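You operate a simulated robot arm through the tools that you are given. There is no shell and no other tool.

Carry out the task below with a simulated two-armed robot. There is one attempt and no reset: what you move stays moved.

TASK
Slacken both straps on mould 61 and park their blocks in their rests.
Fine: press each winch's release key once before you lift its strap block; blue block in the blue rest, green in the green; the edge guards stay.

It is judged by the outcome, as a careful person would: the job done as asked, and still so three seconds after it is handed in. It fails if anything else is knocked over, pushed out of place, dropped, spilled or broken.

THE ROBOT
Two 7-joint arms with two-finger parallel grippers on one trunk that stands fixed in place. Base frame: the origin is at the foot of the trunk, x ahead of it, y to its left, z up; the work surface is at about z = 575. Readings come in mm, degrees, newtons and seconds.
The left shoulder is at [20, 138, 1075], the right one opposite. With the tool pointing down near the work surface each hand reaches from about 100 to 440 mm from the base axis, measured 20 degrees to its own side. Payload 1.57 kg a hand.
Tool frame (each hand has its own): the origin (TCP) lies between the finger pads and is the grasp point; the fingertips stand 30 mm ahead of it; z points along the fingers, y is the line along which they close. The gripper opens to 80 mm. The fingers are 17 mm wide and 12 mm thick; the gripper's body (40 by 82 mm) begins 80 mm behind the TCP.
Orientation is that of the tool frame in the base frame, as [roll, pitch, yaw] about the fixed x, y, z axes, in that order (R = Rz(yaw) Ry(pitch) Rx(roll)). With the fingers straight down and closing along the base's y, the tool's x points along the base's -x, its y along +y and its z along -z.

THE INTERFACE
- The arms move only by the tool drive_tool. It takes "left_targets", "right_targets" or both (then of equal length, played together; a hand with none holds still); each is a list of rows, each a list of 7 numbers: the shift along the base's x, y, z in units of 400 mm (1.0 is 400 mm), then the turn, a rotation vector about the base's x, y, z in units of 120 degrees (1.0 is 120 degrees), then the closure, from 0 (fully open) to 1 (shut). In form: [[dx, dy, dz, wx, wy, wz, hand], ...]. A call has 1 to 20 rows; each row is the pose to reach, as a shift and turn from the pose commanded when the call began. A call with a number of a shift or a turn outside -1 to 1 is refused whole. A row lasts 0.2 s, in which the tool goes at most 50 mm and 8.6 degrees; a call with a longer step from one row to the next is refused whole, and so is a gripper value outside its range. A pose out of reach is approached as far as the arm can. The call stops where the force on the tool passes 40 N (or 10 N more than at its start, if that is more) or the arm is blocked; 0.2 s more then pass. The fingers move at their own pace (about 45 mm/s each) and stop on an object; they squeeze with about 35 N. The grip force told is the motor's: it shows also when the fingers shut on nothing. Time passes only in rows, and 0.2 s behind the last, so rows that repeat a pose let the fingers close. It gives the time, the measured TCP pose, the force on the tool (base axes), the opening and the grip force at its end, in the units of the frame above (readings bear some noise), with the torque about the TCP (base axes, N m) and any sound that the robot's microphone picked up.
- Cameras (640 x 400 px; columns grow to the right, rows downward): "scene" is now at [187.4, -28.9, 967.2]; the picture's right is [-0.32, -0.95, 0.00], its down [-0.46, 0.16, -0.87] and it looks along [0.82, -0.28, -0.49] (base axes); focal length 214 px, centre (320, 200). "left" rides on the left gripper at [72, 7, -122] in its tool frame; the picture's right is [-0.09, 1.00, 0.00], its down [-0.84, -0.08, -0.54] and it looks along [-0.54, -0.05, 0.84] (tool axes); focal length 238 px, centre (320, 200). "right" rides on the right gripper at [72, -7, -122] in its tool frame; the picture's right is [0.09, 1.00, 0.00], its down [-0.84, 0.08, -0.54] and it looks along [-0.54, 0.05, 0.84] (tool axes); focal length 238 px, centre (320, 200). There is no depth. A picture from a camera that has moved, and an enlarged one, comes with that camera's place and axes in the base frame and with its lens.
- capture(camera): a new picture of that camera. The clock stands still meanwhile.
- slide_trunk(by): slides the trunk up (or, below 0, down) by that many mm; the arms and the scene camera ride with it, the base frame stays. It gives what a move gives, with no picture.
- pan_tilt(pan, tilt): turns the head with the scene camera to pan (to the left, within 60 degrees either way) and tilt (down, from -29 to 69), counted from straight ahead of the robot. It gives what a move gives.
- enlarge(camera, box): a new picture of the part [left, top, right, bottom] of that camera's present view, enlarged. The clock stands still meanwhile.
- finish_job(): hands the job in; it is judged then, once.

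Nothing tells you positions but the pictures and the camera data. Unless the task says otherwise, let go and move clear before handing in.

The tools are called after "Emit:" as a command line: name --argument value ..., lists and objects as JSON in quotes. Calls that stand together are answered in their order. drive_tool: Moves the arms, as the interface text tells. Its arguments: {"type":"object","properties":{"left_targets":{"type":"array","items":{"type":"array","items":{"type":"number"}}},"right_targets":{"type":"array","items":{"type":"array","items":{"type":"number"}}}},"required":[]} The other tools are called the same way: slide_trunk (by) slides the trunk up or down; pan_tilt (pan, tilt) turns the head that bears the scene camera; capture (camera) takes a picture; enlarge (camera, box) takes an enlarged picture of a part of a camera's view; finish_job () hands the job in.

At the start:

```text
clock: 0.0
left_position: [231.4, -33.6, 989.5]
left_tcp_rot: [179.3, -9.9, -178.8]
left_wrist_force: [82.4, -17.0, -25.0]
left_torque: [2.69, 10.46, 1.65]
left_grip_width: 80.0
left_finger_force: 0.0
right_position: [225.1, -257.8, 908.5]
right_tcp_rot: [-179.2, -3.8, -179.4]
right_wrist_force: [0.3, -0.5, 0.6]
right_torque: [-0.05, 0.0, 0.02]
right_grip_width: 79.9
right_finger_force: 0.0
trunk travel left (down, up): [-450.0, 790.0]
head pan, tilt: [-18.9, 29.4]
```

scene: 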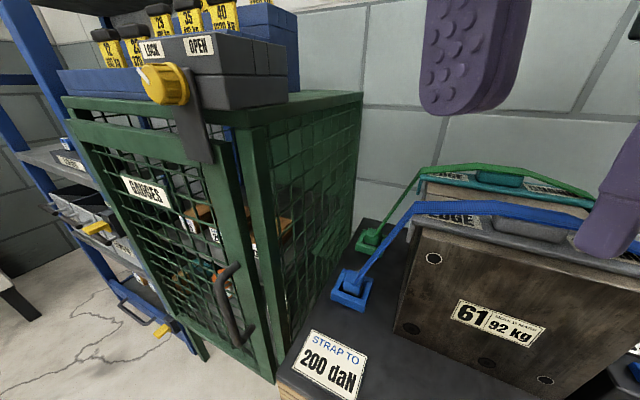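
right: 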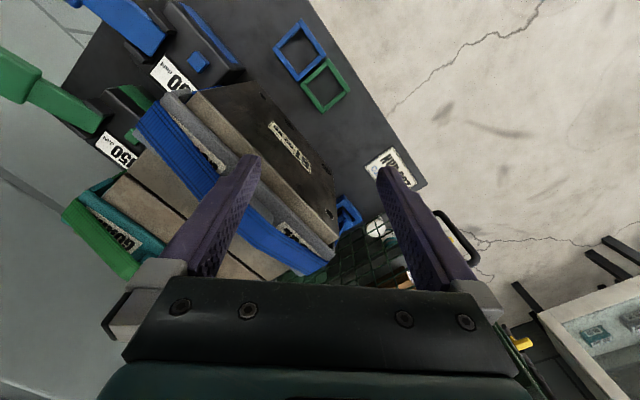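
left: 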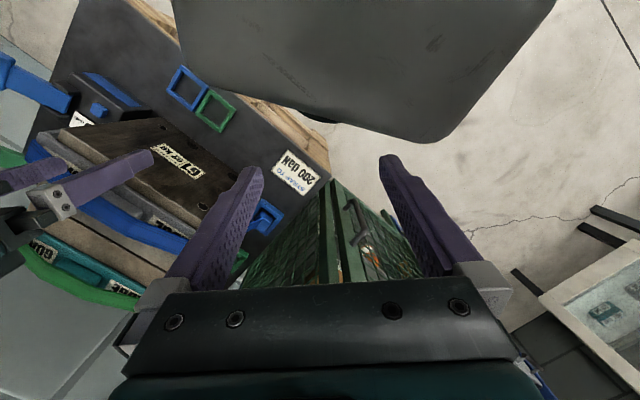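

The left hand seems pressed against something near the head (82 N along x), and mould 61 with blue and green straps lies ahead and to the right. I'll look around before moving.

Emit:
pan_tilt --pan -45 --tilt 40

```text
clock: 0.9
left_position: [232.3, -35.2, 987.6]
left_tcp_rot: [179.2, -9.9, -178.7]
left_wrist_force: [18.5, -4.5, -9.9]
left_torque: [0.64, 1.99, 0.4]
left_grip_width: 80.0
left_finger_force: 0.0
right_position: [224.8, -257.2, 907.6]
right_tcp_rot: [-179.1, -4.0, -179.4]
right_wrist_force: [0.3, -0.2, 0.2]
right_torque: [0.0, 0.0, 0.01]
right_grip_width: 79.9
right_finger_force: 0.0
trunk travel left (down, up): [-450.0, 790.0]
head pan, tilt: [-45.0, 40.0]
```

Emit:
capture --camera "scene"

Emit:
enlarge --camera "right" --box '[0, 0, 440, 280]'

Emit:
enlarge --camera "left" --box '[0, 0, 360, 300]'

```text
taken
camera scene: at [161.8, -59.6, 950.9], right [-0.71, -0.71, 0.0], down [-0.45, 0.45, -0.77], along [0.54, -0.54, -0.64], focal length 214 px, centre (320, 200)
```

scene: 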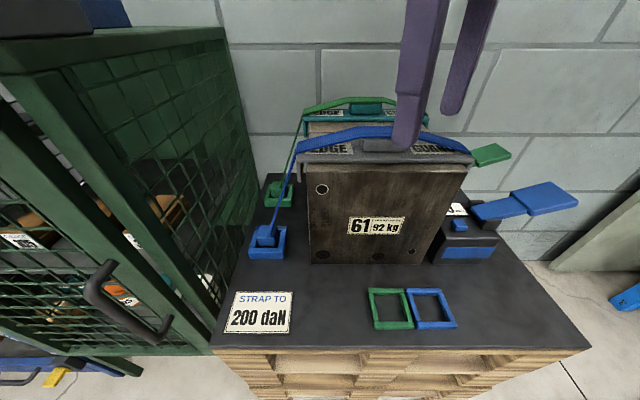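

```text
1.43 times, centred on (220, 140) of right
camera zoom: at [162.3, -262.3, 1034.5], right [-0.1, 0.99, -0.01], down [0.87, 0.1, 0.48], along [0.48, 0.04, -0.88], focal length 340 px, centre (463, 286)
```

zoom: 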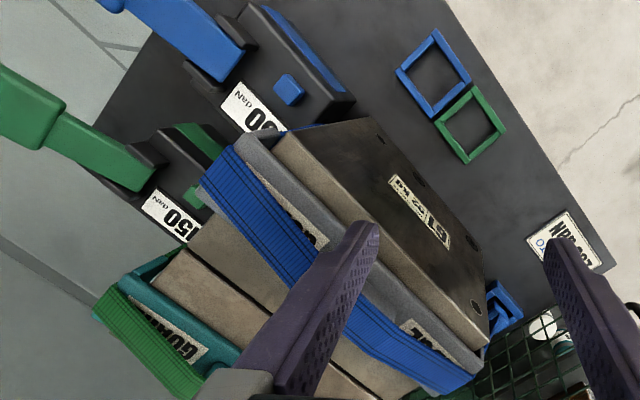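

```text
1.33 times, centred on (180, 150) of left
camera zoom: at [182.6, -30.0, 1120.7], right [0.07, 1.0, 0.0], down [0.92, -0.06, 0.39], along [0.39, -0.03, -0.92], focal length 318 px, centre (507, 267)
```

zoom: 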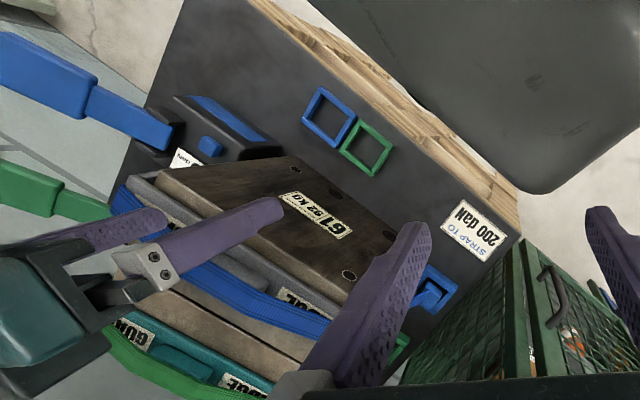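

The left hand still leans on the head (about 18 N), so I move it forward and then left to free it. After that I'll look at the straps, winches and rests more closely.

Emit:
drive_tool --left_targets '[[0.05, 0, 0, 0, 0, 0, 0], [0.1, 0.0, 0, 0, 0, 0, 0], [0.12, 0.1, 0, 0, 0, 0, 0], [0.12, 0.2, 0, 0, 0, 0, 0], [0.12, 0.3, 0, 0, 0, 0, 0], [0.12, 0.4, 0, 0, 0, 0, 0]]'

Emit:
capture --camera "scene"

Emit:
enlarge --camera "scene" --box '[220, 70, 480, 340]'

Emit:
capture --camera "left"

```text
clock: 2.5
left_position: [266.7, 125.0, 955.1]
left_tcp_rot: [177.0, -16.5, -179.5]
left_wrist_force: [-0.1, -0.5, 0.4]
left_torque: [0.0, 0.0, -0.01]
left_grip_width: 79.9
left_finger_force: 0.0
right_position: [223.8, -257.9, 907.5]
right_tcp_rot: [-179.1, -4.1, -179.4]
right_wrist_force: [1.2, -0.6, -0.2]
right_torque: [-0.04, 0.0, -0.04]
right_grip_width: 80.0
right_finger_force: 0.1
trunk travel left (down, up): [-450.0, 790.0]
head pan, tilt: [-45.0, 40.0]
stopped in row 6 (left hand): the arm was blocked; the commanded pose is now the measured one
```

```text
taken
camera scene: at [161.8, -59.7, 950.9], right [-0.71, -0.71, 0.0], down [-0.45, 0.45, -0.77], along [0.54, -0.54, -0.64], focal length 214 px, centre (320, 200)
```

scene: 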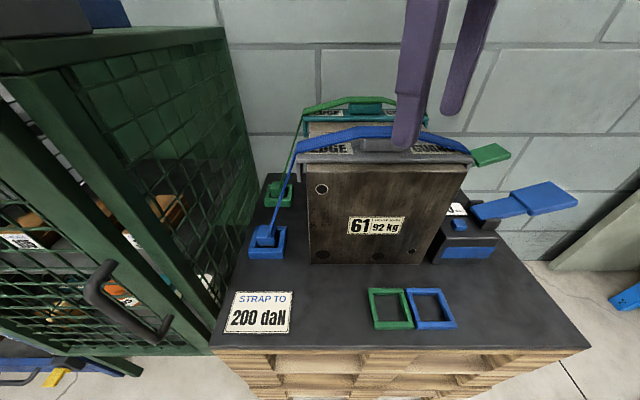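

```text
1.48 times, centred on (350, 205) of scene
camera zoom: at [161.8, -59.7, 950.9], right [-0.71, -0.71, 0.0], down [-0.45, 0.45, -0.77], along [0.54, -0.54, -0.64], focal length 318 px, centre (276, 193)
```

zoom: 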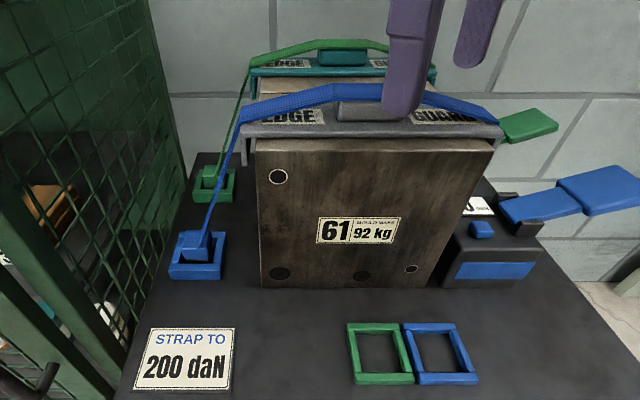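

```text
taken
camera left: at [232.6, 125.3, 1093.3], right [0.09, 1.0, 0.02], down [0.96, -0.1, 0.28], along [0.28, 0.0, -0.96], focal length 238 px, centre (320, 200)
```

left: 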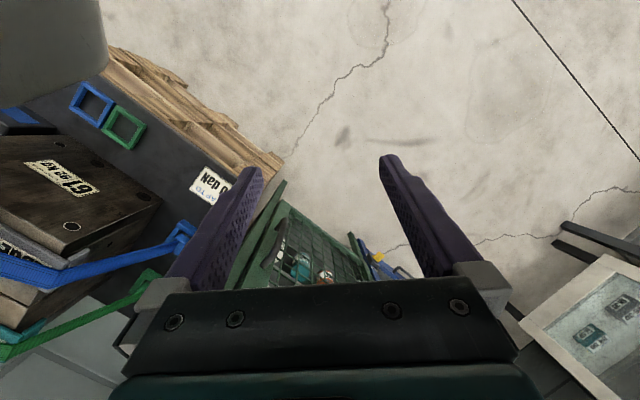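

The left hand is now free, with zero force. Next I take close-up pictures of the winches, the anchored blocks and the rests.

Emit:
enlarge --camera "right" --box '[60, 0, 260, 160]'

Emit:
enlarge --camera "scene" --box '[230, 160, 320, 280]'

Emit:
enlarge --camera "scene" --box '[420, 130, 600, 270]'

Emit:
enlarge --camera "scene" --box '[350, 270, 480, 350]'

Emit:
enlarge --camera "left" --box '[0, 60, 240, 360]'

```text
2.50 times, centred on (160, 80) of right
camera zoom: at [162.3, -262.4, 1034.3], right [-0.1, 0.99, -0.01], down [0.87, 0.1, 0.48], along [0.48, 0.04, -0.88], focal length 596 px, centre (720, 500)
```

zoom: 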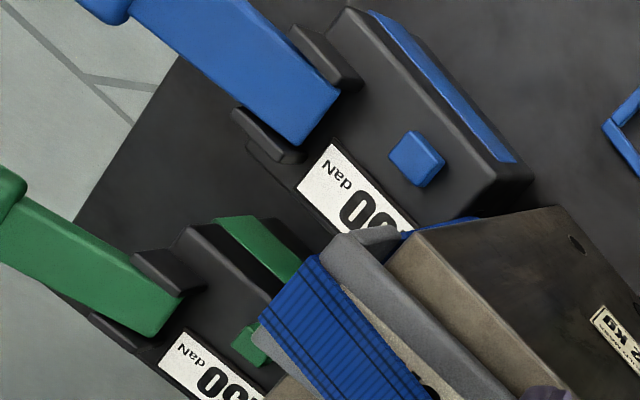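

```text
3.33 times, centred on (275, 220) of scene
camera zoom: at [161.8, -59.7, 950.9], right [-0.71, -0.71, 0.0], down [-0.45, 0.45, -0.77], along [0.54, -0.54, -0.64], focal length 715 px, centre (470, 133)
```

zoom: 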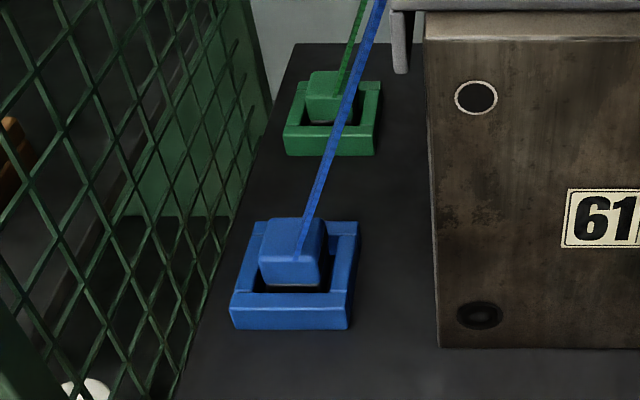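

```text
2.86 times, centred on (510, 200) of scene
camera zoom: at [161.8, -59.7, 950.9], right [-0.71, -0.71, 0.0], down [-0.45, 0.45, -0.77], along [0.54, -0.54, -0.64], focal length 613 px, centre (-223, 200)
```

zoom: 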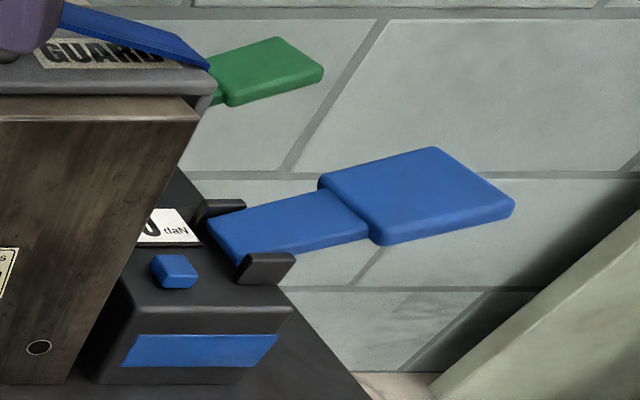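

```text
4.92 times, centred on (415, 310) of scene
camera zoom: at [161.8, -59.7, 950.9], right [-0.71, -0.71, 0.0], down [-0.45, 0.45, -0.77], along [0.54, -0.54, -0.64], focal length 1056 px, centre (-148, -342)
```

zoom: 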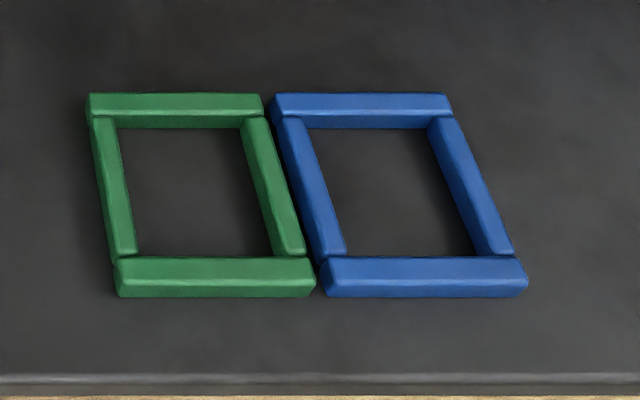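

```text
1.33 times, centred on (120, 210) of left
camera zoom: at [232.6, 125.3, 1093.3], right [0.09, 1.0, 0.02], down [0.96, -0.1, 0.28], along [0.28, 0.0, -0.96], focal length 318 px, centre (587, 187)
```

zoom: 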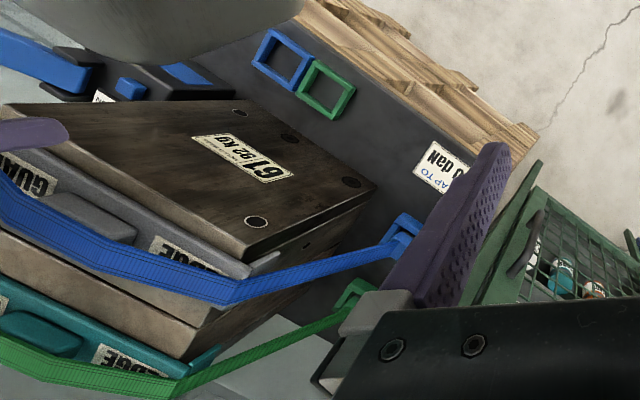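

The keys look to be on top of the winches, blue near [173, -427, 672] and green near [284, -542, 670]. The anchored blocks are near [445, -190, 620] and [557, -304, 620], and the rests near [142, -305] and [192, -257]. I'll move the right hand high above the winches for a better look.

Emit:
drive_tool --right_targets '[[-0.03, -0.09, 0.03, 0, 0, 0, 0.5], [-0.06, -0.18, 0.06, 0, 0, 0, 1], [-0.09, -0.27, 0.06, 0, 0, 0, 1], [-0.1, -0.35, 0.06, 0, 0, 0, 1]]'

Emit:
capture --camera "right"

Emit:
capture --camera "scene"

```text
clock: 3.7
left_position: [266.1, 125.7, 955.3]
left_tcp_rot: [177.0, -16.5, -179.6]
left_wrist_force: [0.0, -0.6, 0.2]
left_torque: [-0.01, 0.03, -0.02]
left_grip_width: 80.2
left_finger_force: 0.1
right_position: [179.6, -378.4, 902.9]
right_tcp_rot: [176.0, -8.2, -176.3]
right_wrist_force: [0.3, -0.2, -0.5]
right_torque: [-0.01, 0.03, -0.03]
right_grip_width: 0.3
right_finger_force: 13.4
trunk travel left (down, up): [-450.0, 790.0]
head pan, tilt: [-45.0, 40.0]
stopped in row 4 (right hand): the arm was blocked; the commanded pose is now the measured one
```

```text
taken
camera right: at [127.4, -396.0, 1033.3], right [-0.14, 0.99, 0.08], down [0.9, 0.1, 0.42], along [0.41, 0.13, -0.9], focal length 238 px, centre (320, 200)
```

right: 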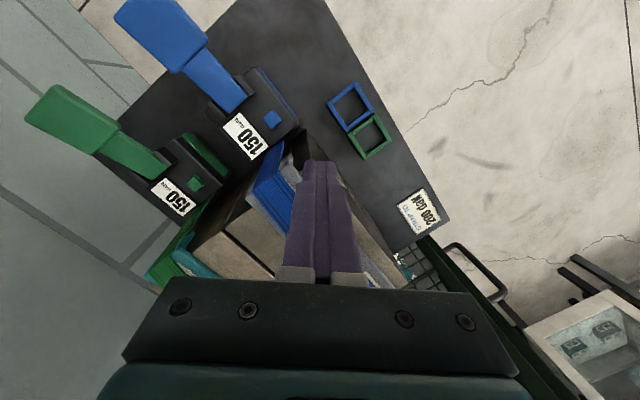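

```text
taken
camera scene: at [161.6, -59.6, 950.8], right [-0.71, -0.71, 0.0], down [-0.45, 0.45, -0.77], along [0.54, -0.54, -0.64], focal length 214 px, centre (320, 200)
```

scene: 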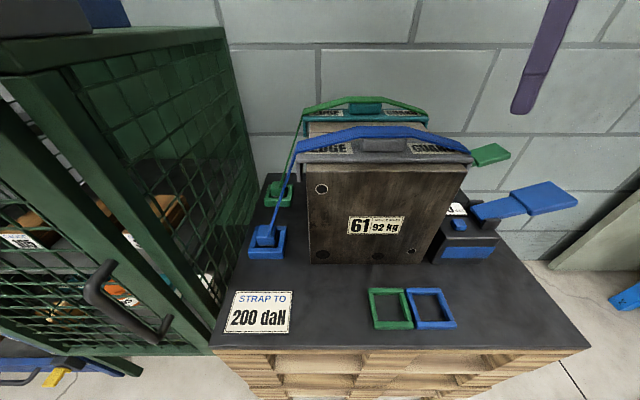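

Emit:
enlarge --camera "right" --box '[120, 50, 340, 230]'

Emit:
enlarge --camera "right" --box '[310, 60, 430, 180]'

Emit:
enlarge --camera "scene" --box '[280, 80, 480, 280]'

```text
2.22 times, centred on (230, 140) of right
camera zoom: at [127.4, -396.0, 1033.3], right [-0.14, 0.99, 0.08], down [0.9, 0.1, 0.42], along [0.41, 0.13, -0.9], focal length 530 px, centre (520, 333)
```

zoom: 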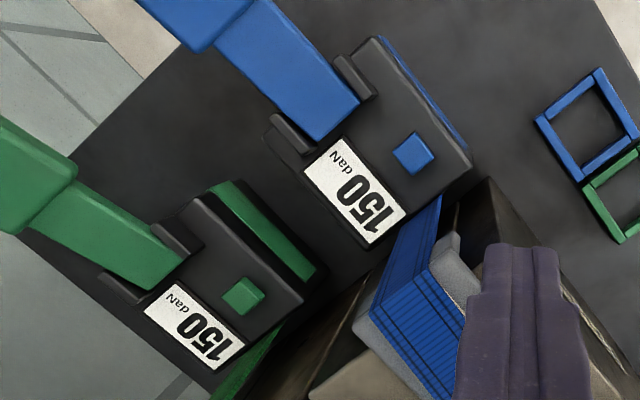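

```text
3.33 times, centred on (370, 120) of right
camera zoom: at [127.4, -396.0, 1033.3], right [-0.14, 0.99, 0.08], down [0.9, 0.1, 0.42], along [0.41, 0.13, -0.9], focal length 794 px, centre (153, 467)
```

zoom: 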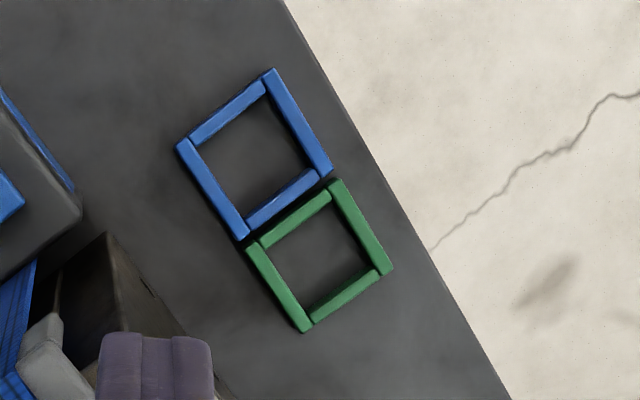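

```text
2.00 times, centred on (380, 180) of scene
camera zoom: at [161.6, -59.6, 950.8], right [-0.71, -0.71, 0.0], down [-0.45, 0.45, -0.77], along [0.54, -0.54, -0.64], focal length 429 px, centre (200, 240)
```

zoom: 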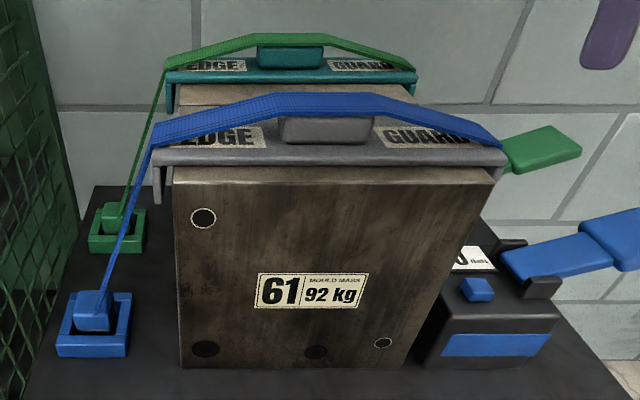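

Both winches read 150 daN, and both keys are clearly visible from above. I'll move over the blue key, level the tool, and then turn the hand so that its narrow side fits beside the mould.

Emit:
drive_tool --right_targets '[[-0.01, -0.07, -0.03, -0.014, -0.035, 0, 1], [-0.025, -0.1425, -0.08, -0.029, -0.07, 0, 1], [-0.025, -0.1425, -0.08, -0.029, -0.07, 0, 1]]'

```text
clock: 4.7
left_position: [267.6, 126.2, 955.1]
left_tcp_rot: [176.8, -16.5, -179.5]
left_wrist_force: [-0.1, 0.3, -0.2]
left_torque: [-0.04, 0.01, -0.02]
left_grip_width: 80.1
left_finger_force: 0.1
right_position: [195.3, -402.9, 855.7]
right_tcp_rot: [175.2, 2.4, -171.9]
right_wrist_force: [0.2, -0.9, -0.7]
right_torque: [0.04, -0.02, 0.03]
right_grip_width: 0.0
right_finger_force: 20.9
trunk travel left (down, up): [-450.0, 790.0]
head pan, tilt: [-45.0, 40.0]
stopped in row 3 (right hand): the arm was blocked; the commanded pose is now the measured one
```

Emit:
drive_tool --right_targets '[[0, 0, 0, 0, 0, -0.07, 1], [0, 0, 0, 0, 0, -0.14, 1], [0, 0, 0, 0, 0, -0.21, 1], [0, 0, 0, 0, 0, -0.28, 1], [0, 0, 0, 0, 0, -0.35, 1], [-0.03, -0.05, 0, 0, 0, -0.42, 1], [-0.06, -0.1, 0, 0, 0, -0.44, 1]]'

```text
clock: 5.9
left_position: [266.9, 125.1, 954.9]
left_tcp_rot: [177.0, -16.6, -179.5]
left_wrist_force: [0.7, 0.3, -0.3]
left_torque: [0.0, 0.03, 0.01]
left_grip_width: 80.3
left_finger_force: 0.1
right_position: [241.8, -367.3, 868.5]
right_tcp_rot: [165.6, 6.5, 150.5]
right_wrist_force: [-0.8, -1.1, -0.3]
right_torque: [0.0, -0.05, 0.0]
right_grip_width: 0.0
right_finger_force: 21.4
trunk travel left (down, up): [-450.0, 790.0]
head pan, tilt: [-45.0, 40.0]
stopped in row 6 (right hand): the arm was blocked; the commanded pose is now the measured one
```

The right arm is cramped this high and close in. I'll raise the trunk so it can reach down more freely.

Emit:
slide_trunk --by 200

Emit:
capture --camera "scene"

```text
clock: 8.1
left_position: [266.0, 126.2, 1155.9]
left_tcp_rot: [176.9, -16.6, -179.5]
left_wrist_force: [0.5, -0.3, -0.4]
left_torque: [0.02, -0.06, -0.03]
left_grip_width: 79.9
left_finger_force: 0.0
right_position: [239.3, -366.1, 1064.7]
right_tcp_rot: [165.6, 5.9, 150.8]
right_wrist_force: [0.8, 0.0, -0.7]
right_torque: [0.01, -0.01, -0.01]
right_grip_width: 0.0
right_finger_force: 21.1
trunk travel left (down, up): [-650.0, 590.0]
head pan, tilt: [-45.0, 40.0]
```

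```text
taken
camera scene: at [161.7, -59.6, 1150.8], right [-0.71, -0.71, 0.0], down [-0.45, 0.45, -0.77], along [0.54, -0.54, -0.64], focal length 214 px, centre (320, 200)
```

scene: 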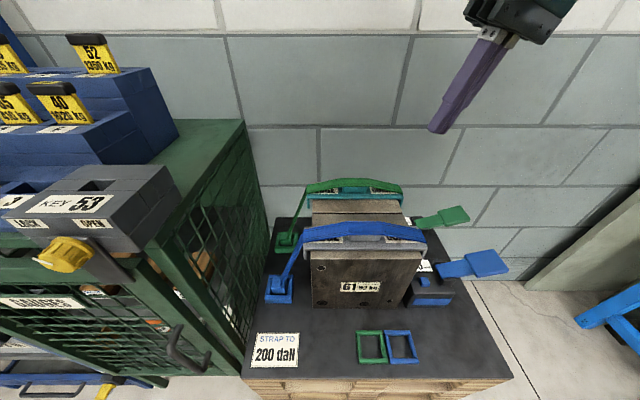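

Emit:
drive_tool --right_targets '[[-0.03, -0.03, -0.08, -0.03, 0.04, 0, 1], [-0.07, -0.06, -0.16, -0.06, 0.075, 0, 1], [-0.11, -0.09, -0.24, -0.081, 0.0995, 0, 1], [-0.15, -0.12, -0.32, -0.081, 0.0995, 0, 1], [-0.19, -0.15, -0.4, -0.081, 0.0995, 0, 1], [-0.19, -0.15, -0.4, -0.081, 0.0995, 0, 1]]'

```text
clock: 9.5
left_position: [266.8, 126.3, 1154.8]
left_tcp_rot: [176.8, -16.5, -179.6]
left_wrist_force: [0.4, 0.1, -0.1]
left_torque: [-0.01, 0.05, 0.02]
left_grip_width: 80.1
left_finger_force: 0.1
right_position: [160.4, -432.1, 905.5]
right_tcp_rot: [-179.2, 0.3, 150.8]
right_wrist_force: [-0.1, 0.1, -0.4]
right_torque: [0.01, 0.02, 0.02]
right_grip_width: 0.0
right_finger_force: 21.7
trunk travel left (down, up): [-650.0, 590.0]
head pan, tilt: [-45.0, 40.0]
```

Emit:
drive_tool --right_targets '[[0, 0, 0, 0, 0, -0.065, 1], [0, 0, 0, 0, 0, -0.13, 1], [0, 0, 0, 0, 0, -0.13, 1]]'

Emit:
capture --camera "right"

Emit:
capture --camera "scene"

```text
clock: 10.3
left_position: [266.5, 125.6, 1155.1]
left_tcp_rot: [177.0, -16.5, -179.5]
left_wrist_force: [-0.4, 0.1, -0.6]
left_torque: [0.01, 0.03, -0.01]
left_grip_width: 80.1
left_finger_force: 0.1
right_position: [159.9, -432.0, 905.8]
right_tcp_rot: [-179.2, 0.3, 135.2]
right_wrist_force: [0.0, -0.2, 0.7]
right_torque: [0.03, 0.01, 0.02]
right_grip_width: 0.0
right_finger_force: 21.1
trunk travel left (down, up): [-650.0, 590.0]
head pan, tilt: [-45.0, 40.0]
```

```text
taken
camera right: at [105.6, -383.3, 1027.9], right [0.64, 0.77, -0.01], down [0.65, -0.53, 0.54], along [0.41, -0.36, -0.84], focal length 238 px, centre (320, 200)
```

right: 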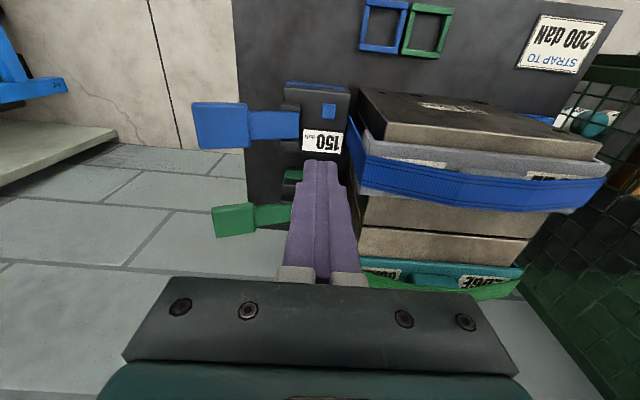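

```text
taken
camera scene: at [161.8, -59.6, 1150.9], right [-0.71, -0.71, 0.0], down [-0.45, 0.45, -0.77], along [0.54, -0.54, -0.64], focal length 214 px, centre (320, 200)
```

scene: 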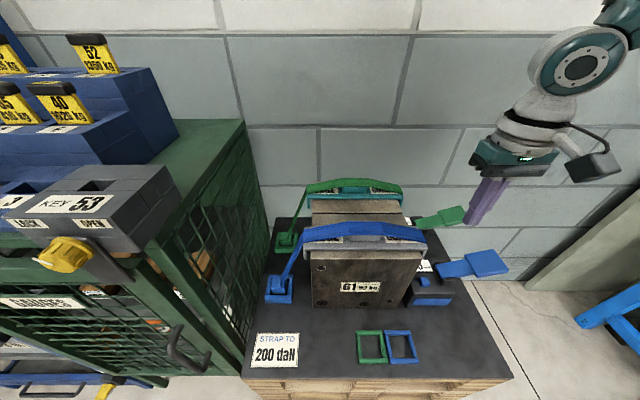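

The arm now moves freely. I'll tilt the fingers about 35° so the palm stays in front of the mould, then come down to a hover above the blue key.

Emit:
drive_tool --right_targets '[[0, 0, -0.05, -0.041, -0.041, 0, 1], [0, 0.01, -0.12, -0.082, -0.082, 0, 1], [0.005, 0.02, -0.2, -0.123, -0.123, 0, 1], [0.01, 0.025, -0.28, -0.164, -0.164, 0, 1], [0.01, 0.025, -0.34, -0.206, -0.206, 0, 1], [0.01, 0.025, -0.365, -0.206, -0.206, 0, 1], [0.01, 0.025, -0.365, -0.206, -0.206, 0, 1]]'

Emit:
capture --camera "right"

Emit:
capture --camera "scene"

```text
clock: 11.9
left_position: [266.8, 124.5, 1155.9]
left_tcp_rot: [176.9, -16.5, -179.5]
left_wrist_force: [0.5, 0.6, -1.0]
left_torque: [-0.02, -0.02, 0.01]
left_grip_width: 80.2
left_finger_force: 0.2
right_position: [162.4, -420.4, 758.4]
right_tcp_rot: [-179.0, 35.3, 135.3]
right_wrist_force: [0.0, -0.1, -0.1]
right_torque: [0.01, 0.0, 0.0]
right_grip_width: 0.1
right_finger_force: 21.6
trunk travel left (down, up): [-650.0, 590.0]
head pan, tilt: [-45.0, 40.0]
```

```text
taken
camera right: at [69.0, -332.5, 817.1], right [0.65, 0.75, -0.07], down [0.33, -0.2, 0.92], along [0.68, -0.63, -0.38], focal length 238 px, centre (320, 200)
```

right: 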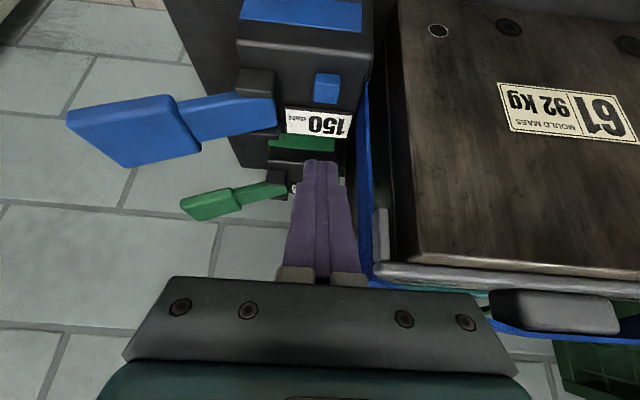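

```text
taken
camera scene: at [161.8, -59.6, 1150.9], right [-0.71, -0.71, 0.0], down [-0.45, 0.45, -0.77], along [0.54, -0.54, -0.64], focal length 214 px, centre (320, 200)
```

scene: 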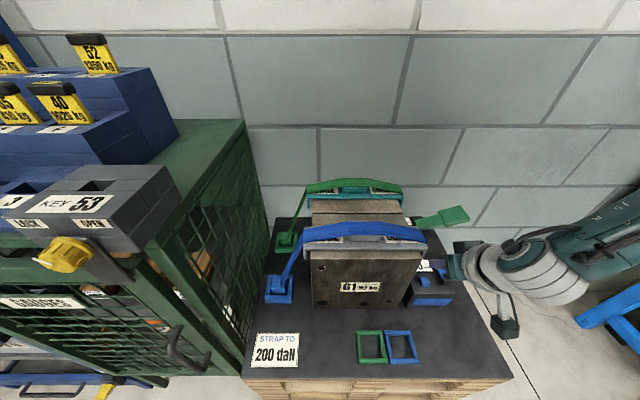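

The fingertips are directly above the blue key. I'll come down most of the way and check before pressing.

Emit:
drive_tool --right_targets '[[0, 0, -0.05, 0, 0, 0, 1], [0, 0, -0.1, 0, 0, 0, 1], [0, 0, -0.12, 0, 0, 0, 1]]'

Emit:
enlarge --camera "right" --box '[220, 20, 440, 260]'

Emit:
enlarge --camera "scene" --box '[380, 210, 540, 320]'

```text
clock: 12.7
left_position: [266.6, 125.5, 1155.3]
left_tcp_rot: [176.9, -16.5, -179.5]
left_wrist_force: [-0.2, 0.0, -0.7]
left_torque: [0.0, -0.01, 0.03]
left_grip_width: 80.1
left_finger_force: 0.1
right_position: [163.3, -420.3, 711.0]
right_tcp_rot: [-179.0, 35.2, 135.5]
right_wrist_force: [0.2, 0.8, -0.7]
right_torque: [0.02, -0.03, 0.02]
right_grip_width: 0.1
right_finger_force: 21.1
trunk travel left (down, up): [-650.0, 590.0]
head pan, tilt: [-45.0, 40.0]
```

```text
1.67 times, centred on (330, 140) of right
camera zoom: at [69.2, -332.4, 769.5], right [0.65, 0.75, -0.07], down [0.33, -0.2, 0.92], along [0.68, -0.63, -0.38], focal length 397 px, centre (303, 300)
```

zoom: 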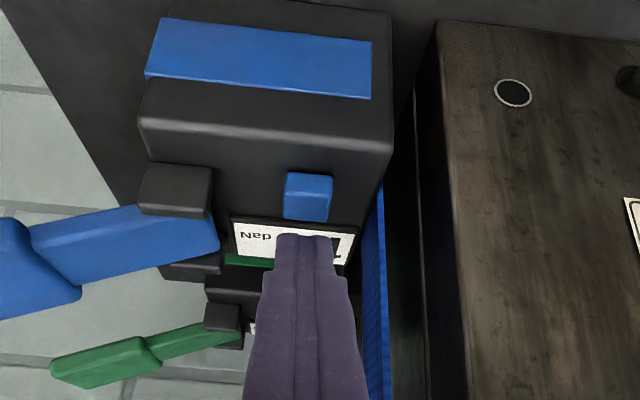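

```text
3.64 times, centred on (460, 265) of scene
camera zoom: at [161.7, -59.6, 1150.9], right [-0.71, -0.71, 0.0], down [-0.45, 0.45, -0.77], along [0.54, -0.54, -0.64], focal length 780 px, centre (-189, -36)
```

zoom: 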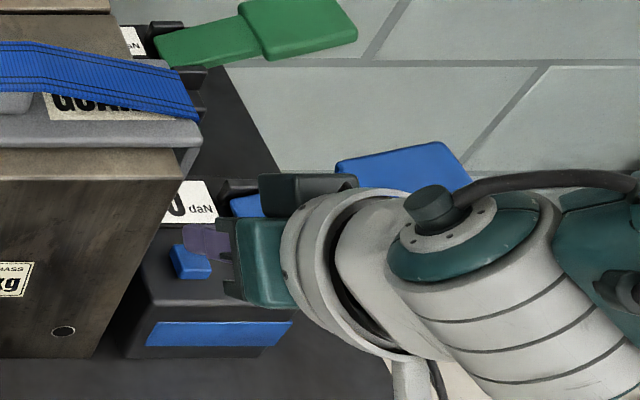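

The lowest point of the fingertip sits about 9 mm above the centre of the blue key. I'll press down slowly.

Emit:
drive_tool --right_targets '[[0, 0, -0.0125, 0, 0, 0, 1], [0, 0, -0.02, 0, 0, 0, 1], [0, 0, -0.025, 0, 0, 0, 1], [0, 0, -0.03, 0, 0, 0, 1], [0, 0, -0.035, 0, 0, 0, 1], [0, 0, -0.035, 0, 0, 0, 1]]'

Emit:
enlarge --camera "right" --box '[220, 20, 440, 260]'

```text
clock: 14.1
left_position: [267.0, 125.9, 1155.8]
left_tcp_rot: [176.9, -16.5, -179.5]
left_wrist_force: [0.1, 0.1, 0.5]
left_torque: [0.01, 0.0, 0.0]
left_grip_width: 80.1
left_finger_force: 0.2
right_position: [164.6, -420.5, 698.6]
right_tcp_rot: [-179.0, 35.3, 135.3]
right_wrist_force: [0.9, 0.1, 0.1]
right_torque: [-0.02, -0.02, 0.0]
right_grip_width: 0.0
right_finger_force: 21.2
trunk travel left (down, up): [-650.0, 590.0]
head pan, tilt: [-45.0, 40.0]
```

```text
1.67 times, centred on (330, 140) of right
camera zoom: at [70.4, -332.8, 756.1], right [0.65, 0.75, -0.07], down [0.33, -0.2, 0.92], along [0.68, -0.63, -0.38], focal length 397 px, centre (303, 300)
```

zoom: 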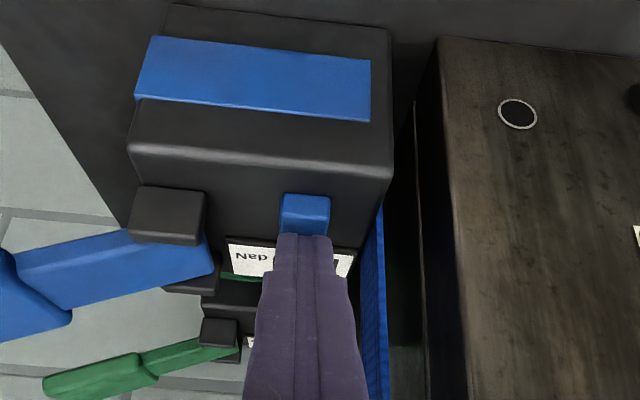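

Emit:
drive_tool --right_targets '[[0, 0, -0.005, 0, 0, 0, 1], [0, 0, -0.01, 0, 0, 0, 1], [0, 0, -0.015, 0, 0, 0, 1], [0, 0, -0.02, 0, 0, 0, 1], [0, 0, -0.02, 0, 0, 0, 1]]'

Emit:
enlarge --camera "right" --box '[220, 20, 440, 260]'

```text
clock: 15.3
left_position: [265.9, 124.9, 1155.7]
left_tcp_rot: [176.9, -16.5, -179.5]
left_wrist_force: [0.3, -0.1, -0.2]
left_torque: [-0.02, -0.01, -0.01]
left_grip_width: 80.1
left_finger_force: 0.1
right_position: [165.1, -421.3, 690.9]
right_tcp_rot: [-178.9, 35.3, 135.5]
right_wrist_force: [-4.4, 7.6, 28.9]
right_torque: [0.01, -0.08, 0.01]
right_grip_width: 0.0
right_finger_force: 21.7
trunk travel left (down, up): [-650.0, 590.0]
head pan, tilt: [-45.0, 40.0]
heard: click
```

```text
1.67 times, centred on (330, 140) of right
camera zoom: at [70.4, -333.3, 748.6], right [0.65, 0.75, -0.07], down [0.33, -0.2, 0.92], along [0.68, -0.63, -0.37], focal length 397 px, centre (303, 300)
```

zoom: 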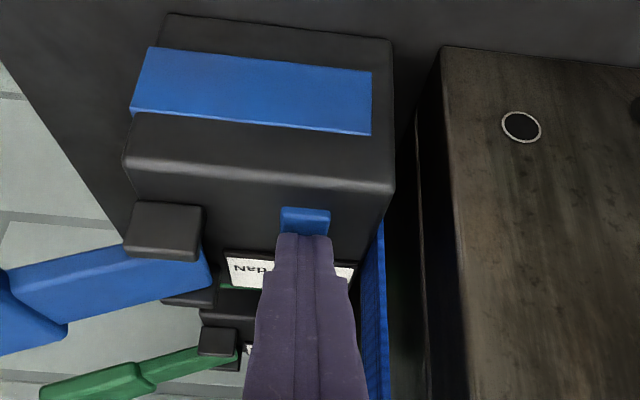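

Click heard, so the blue key is pressed. I'll lift straight up and see what changed.

Emit:
drive_tool --right_targets '[[0, 0, 0.05, 0, 0, 0, 1], [0, 0, 0.15, 0, 0, 0, 1], [0, 0, 0.27, 0, 0, 0, 1], [0, 0, 0.39, 0, 0, 0, 1], [0, 0, 0.5, 0, 0, 0, 1]]'

Emit:
capture --camera "right"

Emit:
capture --camera "scene"

Emit:
enlarge --camera "scene" --box '[250, 150, 480, 320]'

```text
clock: 16.5
left_position: [266.1, 125.2, 1155.8]
left_tcp_rot: [176.9, -16.5, -179.4]
left_wrist_force: [0.7, -0.2, 0.0]
left_torque: [-0.01, 0.0, -0.03]
left_grip_width: 79.9
left_finger_force: 0.2
right_position: [164.6, -421.7, 889.5]
right_tcp_rot: [-178.9, 35.2, 135.5]
right_wrist_force: [-0.2, 0.5, 0.2]
right_torque: [-0.01, 0.03, 0.01]
right_grip_width: 0.0
right_finger_force: 21.3
trunk travel left (down, up): [-650.0, 590.0]
head pan, tilt: [-45.0, 40.0]
```

```text
taken
camera right: at [69.8, -334.0, 948.7], right [0.65, 0.75, -0.07], down [0.33, -0.2, 0.92], along [0.68, -0.63, -0.38], focal length 238 px, centre (320, 200)
```

right: 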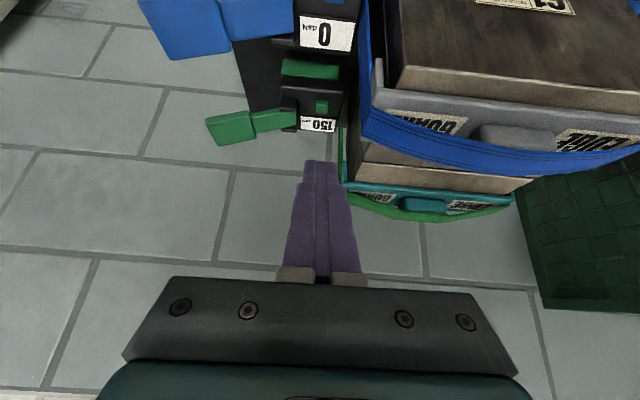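

```text
taken
camera scene: at [161.8, -59.6, 1150.8], right [-0.71, -0.71, 0.0], down [-0.45, 0.45, -0.77], along [0.54, -0.54, -0.64], focal length 214 px, centre (320, 200)
```

scene: 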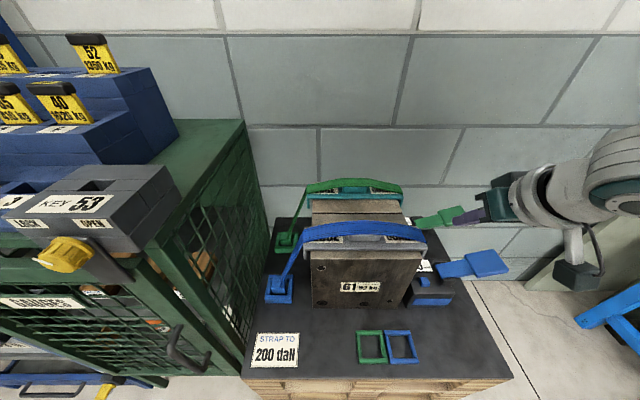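

```text
2.35 times, centred on (365, 235) of scene
camera zoom: at [161.8, -59.6, 1150.8], right [-0.71, -0.71, 0.0], down [-0.45, 0.45, -0.77], along [0.54, -0.54, -0.64], focal length 505 px, centre (214, 118)
```

zoom: 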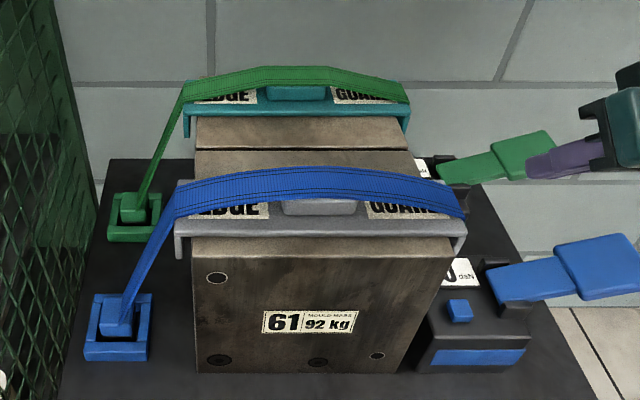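

The blue winch now reads 0 and its strap is slack. Green still reads 150. I'll turn the hand to a slight lean away from the mould and move it out high over the green key.

Emit:
drive_tool --right_targets '[[0.05, -0.05, 0.01, 0.024, 0.024, 0, 1], [0.11, -0.11, 0.02, 0.06, 0.06, 0, 1], [0.18, -0.18, 0.028, 0.1, 0.1, 0, 1], [0.25, -0.24, 0.028, 0.118, 0.118, 0, 1], [0.3025, -0.2925, 0.028, 0.118, 0.118, 0, 1], [0.3025, -0.2925, 0.028, 0.118, 0.118, 0, 1]]'

Emit:
drive_tool --right_targets '[[0, 0, 0, 0.044, -0.044, 0, 1], [0, 0, 0, 0.088, -0.088, 0, 1], [0, 0, 0, 0.088, -0.088, 0, 1]]'

Emit:
capture --camera "right"

```text
clock: 17.9
left_position: [265.4, 125.9, 1155.2]
left_tcp_rot: [176.9, -16.4, -179.5]
left_wrist_force: [1.3, 0.3, -0.4]
left_torque: [0.01, 0.03, 0.01]
left_grip_width: 80.1
left_finger_force: 0.0
right_position: [285.8, -538.6, 900.4]
right_tcp_rot: [-179.1, 15.2, 135.4]
right_wrist_force: [0.3, -0.5, -0.7]
right_torque: [0.0, 0.0, 0.02]
right_grip_width: 0.0
right_finger_force: 20.8
trunk travel left (down, up): [-650.0, 590.0]
head pan, tilt: [-45.0, 40.0]
```

```text
clock: 18.7
left_position: [266.3, 126.6, 1155.0]
left_tcp_rot: [176.9, -16.4, -179.5]
left_wrist_force: [0.2, 0.5, 0.6]
left_torque: [0.03, -0.01, 0.01]
left_grip_width: 80.0
left_finger_force: 0.1
right_position: [285.5, -538.2, 900.8]
right_tcp_rot: [165.4, 14.8, 131.2]
right_wrist_force: [-0.7, 0.1, 0.0]
right_torque: [0.02, 0.02, 0.01]
right_grip_width: 0.0
right_finger_force: 21.7
trunk travel left (down, up): [-650.0, 590.0]
head pan, tilt: [-45.0, 40.0]
```

```text
taken
camera right: at [192.7, -487.9, 995.0], right [0.62, 0.75, 0.22], down [0.4, -0.54, 0.74], along [0.68, -0.37, -0.64], focal length 238 px, centre (320, 200)
```

right: 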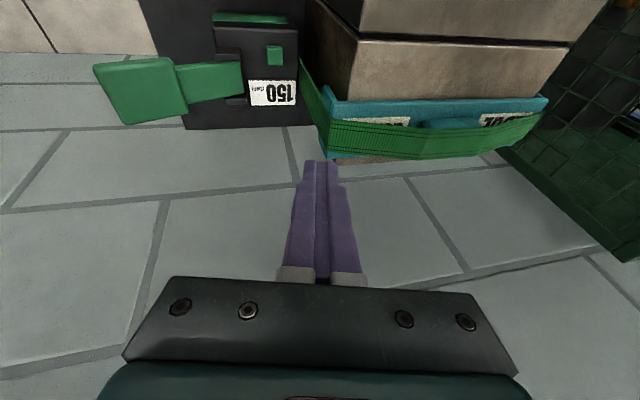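

Emit:
slide_trunk --by -120

Emit:
capture --camera "right"

Emit:
capture --camera "scene"

```text
clock: 20.2
left_position: [266.9, 125.4, 1033.8]
left_tcp_rot: [176.9, -16.4, -179.5]
left_wrist_force: [-0.1, -0.5, -0.9]
left_torque: [0.02, 0.03, 0.02]
left_grip_width: 80.2
left_finger_force: 0.0
right_position: [285.7, -538.4, 780.7]
right_tcp_rot: [165.4, 14.7, 131.2]
right_wrist_force: [0.0, -0.1, -0.2]
right_torque: [0.02, 0.0, 0.0]
right_grip_width: 0.0
right_finger_force: 21.1
trunk travel left (down, up): [-530.0, 710.0]
head pan, tilt: [-45.0, 40.0]
```

```text
taken
camera right: at [193.0, -487.9, 875.3], right [0.62, 0.75, 0.22], down [0.4, -0.54, 0.74], along [0.67, -0.37, -0.64], focal length 238 px, centre (320, 200)
```

right: 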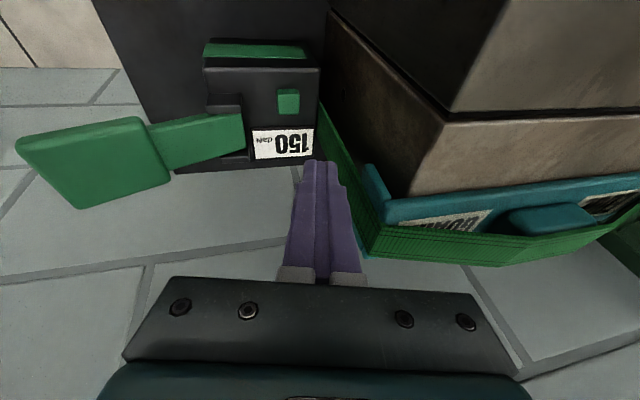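

```text
taken
camera scene: at [161.8, -59.6, 1030.9], right [-0.71, -0.71, 0.0], down [-0.45, 0.45, -0.77], along [0.54, -0.54, -0.64], focal length 214 px, centre (320, 200)
```

scene: 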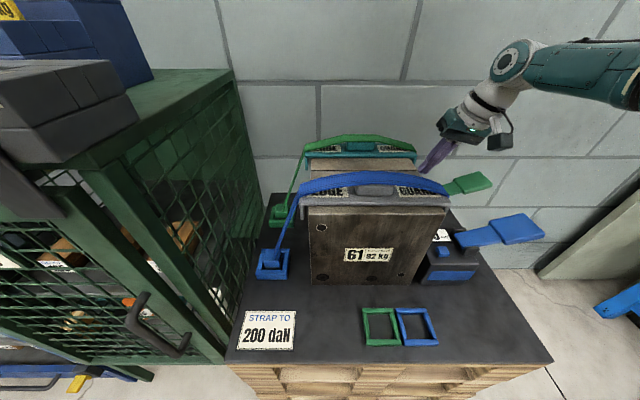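

Emit:
drive_tool --right_targets '[[0, 0, -0.06, 0, 0, 0, 1], [0, 0, -0.12, 0, 0, 0, 1], [0, 0, -0.17, 0, 0, 0, 1], [0, 0, -0.17, 0, 0, 0, 1]]'

Emit:
enlarge --camera "right" --box '[200, 60, 440, 280]'

Emit:
enlarge --camera "scene" --box '[370, 90, 560, 290]'

```text
clock: 21.2
left_position: [266.1, 125.8, 1036.0]
left_tcp_rot: [176.9, -16.4, -179.5]
left_wrist_force: [-0.8, 1.0, -0.1]
left_torque: [0.0, 0.01, 0.0]
left_grip_width: 80.0
left_finger_force: 0.0
right_position: [286.7, -537.7, 713.5]
right_tcp_rot: [165.4, 14.8, 131.3]
right_wrist_force: [0.0, -0.3, -0.5]
right_torque: [-0.02, 0.01, 0.02]
right_grip_width: 0.1
right_finger_force: 21.3
trunk travel left (down, up): [-530.0, 710.0]
head pan, tilt: [-45.0, 40.0]
```

```text
1.82 times, centred on (320, 170) of right
camera zoom: at [193.2, -486.7, 806.9], right [0.62, 0.75, 0.22], down [0.4, -0.54, 0.74], along [0.67, -0.37, -0.64], focal length 433 px, centre (320, 254)
```

zoom: 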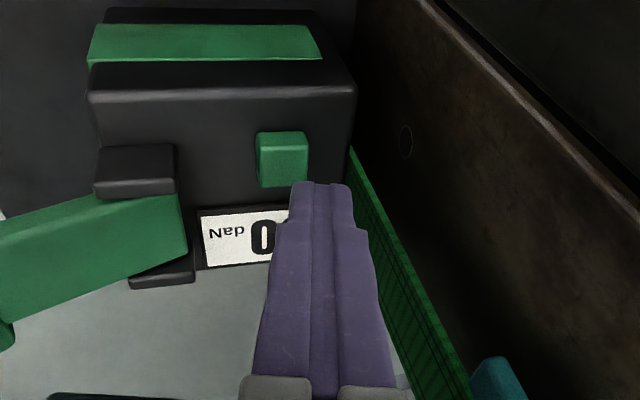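

```text
2.00 times, centred on (465, 190) of scene
camera zoom: at [161.7, -59.6, 1030.8], right [-0.71, -0.71, 0.0], down [-0.45, 0.45, -0.77], along [0.54, -0.54, -0.64], focal length 429 px, centre (30, 220)
```

zoom: 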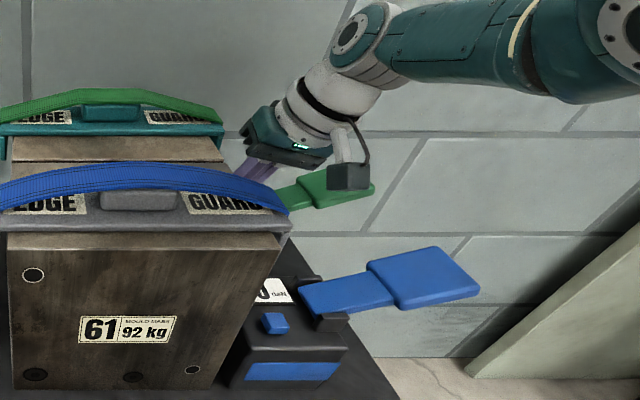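

Emit:
drive_tool --right_targets '[[0.005, -0.005, -0.02, 0, 0, 0, 1], [0.005, -0.005, -0.03, 0, 0, 0, 1], [0.005, -0.005, -0.035, 0, 0, 0, 1], [0.005, -0.005, -0.04, 0, 0, 0, 1], [0.005, -0.005, -0.045, 0, 0, 0, 1], [0.005, -0.005, -0.05, 0, 0, 0, 1], [0.005, -0.005, -0.05, 0, 0, 0, 1]]'

Emit:
enlarge --camera "right" --box '[200, 60, 440, 280]'

```text
clock: 22.8
left_position: [266.7, 125.3, 1034.3]
left_tcp_rot: [177.0, -16.6, -179.5]
left_wrist_force: [-0.3, -0.2, 0.5]
left_torque: [-0.04, 0.0, 0.01]
left_grip_width: 80.2
left_finger_force: 0.1
right_position: [287.9, -538.7, 704.7]
right_tcp_rot: [165.4, 14.9, 131.3]
right_wrist_force: [0.2, 0.5, 0.2]
right_torque: [-0.02, 0.05, 0.03]
right_grip_width: 0.0
right_finger_force: 21.1
right hand out of reach, approached as far as the arm can: row 2, 3, 4, 5, 6, 7
trunk travel left (down, up): [-530.0, 710.0]
head pan, tilt: [-45.0, 40.0]
```

```text
1.82 times, centred on (320, 170) of right
camera zoom: at [194.5, -488.0, 799.2], right [0.62, 0.75, 0.22], down [0.4, -0.54, 0.74], along [0.67, -0.37, -0.64], focal length 433 px, centre (320, 254)
```

zoom: 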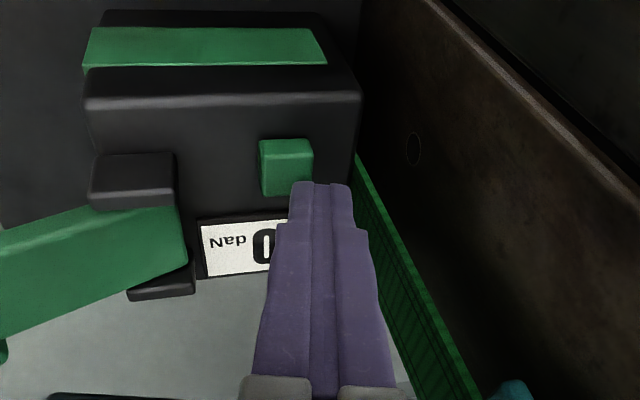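

The arm runs out of reach just above the green key, and there has been no contact yet. I'll lift a little, lower the trunk, and come back down.

Emit:
drive_tool --right_targets '[[0, 0, 0.06, 0, 0, 0, 1], [0, 0, 0.13, 0, 0, 0, 1], [0, 0, 0.2, 0, 0, 0, 1], [0, 0, 0.2, 0, 0, 0, 1]]'

```text
clock: 23.8
left_position: [266.4, 125.9, 1036.1]
left_tcp_rot: [176.9, -16.5, -179.5]
left_wrist_force: [0.0, -0.1, -0.2]
left_torque: [0.01, -0.01, 0.02]
left_grip_width: 80.2
left_finger_force: 0.1
right_position: [285.8, -538.0, 784.6]
right_tcp_rot: [165.3, 14.8, 131.3]
right_wrist_force: [0.0, -0.3, 0.1]
right_torque: [0.0, -0.02, 0.02]
right_grip_width: 0.0
right_finger_force: 21.6
trunk travel left (down, up): [-530.0, 710.0]
head pan, tilt: [-45.0, 40.0]
```

Emit:
slide_trunk --by -70

Emit:
enlarge --camera "right" --box '[200, 60, 440, 280]'

```text
clock: 24.9
left_position: [266.4, 125.2, 964.8]
left_tcp_rot: [176.9, -16.5, -179.6]
left_wrist_force: [-0.3, 0.0, 0.1]
left_torque: [0.05, -0.03, 0.0]
left_grip_width: 80.2
left_finger_force: 0.0
right_position: [285.7, -538.8, 713.9]
right_tcp_rot: [165.4, 14.8, 131.4]
right_wrist_force: [0.4, 0.1, 0.0]
right_torque: [-0.01, -0.02, -0.01]
right_grip_width: 0.1
right_finger_force: 20.7
trunk travel left (down, up): [-460.0, 780.0]
head pan, tilt: [-45.0, 40.0]
```

```text
1.82 times, centred on (320, 170) of right
camera zoom: at [193.3, -488.3, 808.5], right [0.62, 0.75, 0.22], down [0.4, -0.54, 0.74], along [0.67, -0.37, -0.64], focal length 433 px, centre (320, 254)
```

zoom: 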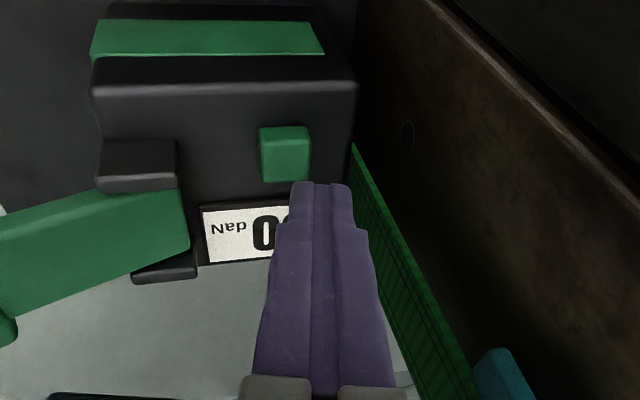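

Emit:
drive_tool --right_targets '[[0.004, -0.004, -0.02, 0, 0, 0, 1], [0.004, -0.004, -0.03, 0, 0, 0, 1], [0.004, -0.004, -0.035, 0, 0, 0, 1], [0.004, -0.004, -0.04, 0, 0, 0, 1], [0.004, -0.004, -0.045, 0, 0, 0, 1], [0.004, -0.004, -0.05, 0, 0, 0, 1]]'

Emit:
enlarge --camera "right" --box '[200, 60, 440, 280]'

```text
clock: 26.3
left_position: [266.3, 125.3, 965.4]
left_tcp_rot: [177.0, -16.4, -179.5]
left_wrist_force: [0.3, -0.1, 0.1]
left_torque: [-0.01, 0.03, 0.04]
left_grip_width: 79.9
left_finger_force: 0.0
right_position: [288.2, -542.0, 694.1]
right_tcp_rot: [165.4, 15.0, 131.3]
right_wrist_force: [-2.2, 1.8, 9.6]
right_torque: [0.05, 0.09, 0.0]
right_grip_width: 0.0
right_finger_force: 20.8
trunk travel left (down, up): [-460.0, 780.0]
head pan, tilt: [-45.0, 40.0]
heard: click
```

```text
1.82 times, centred on (320, 170) of right
camera zoom: at [195.2, -490.4, 789.4], right [0.62, 0.75, 0.22], down [0.39, -0.54, 0.74], along [0.68, -0.37, -0.63], focal length 433 px, centre (320, 254)
```

zoom: 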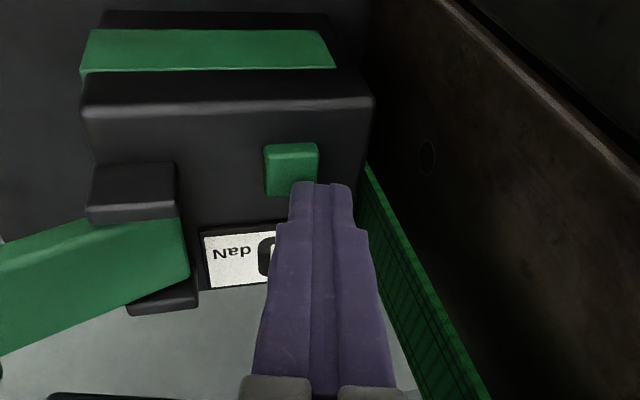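

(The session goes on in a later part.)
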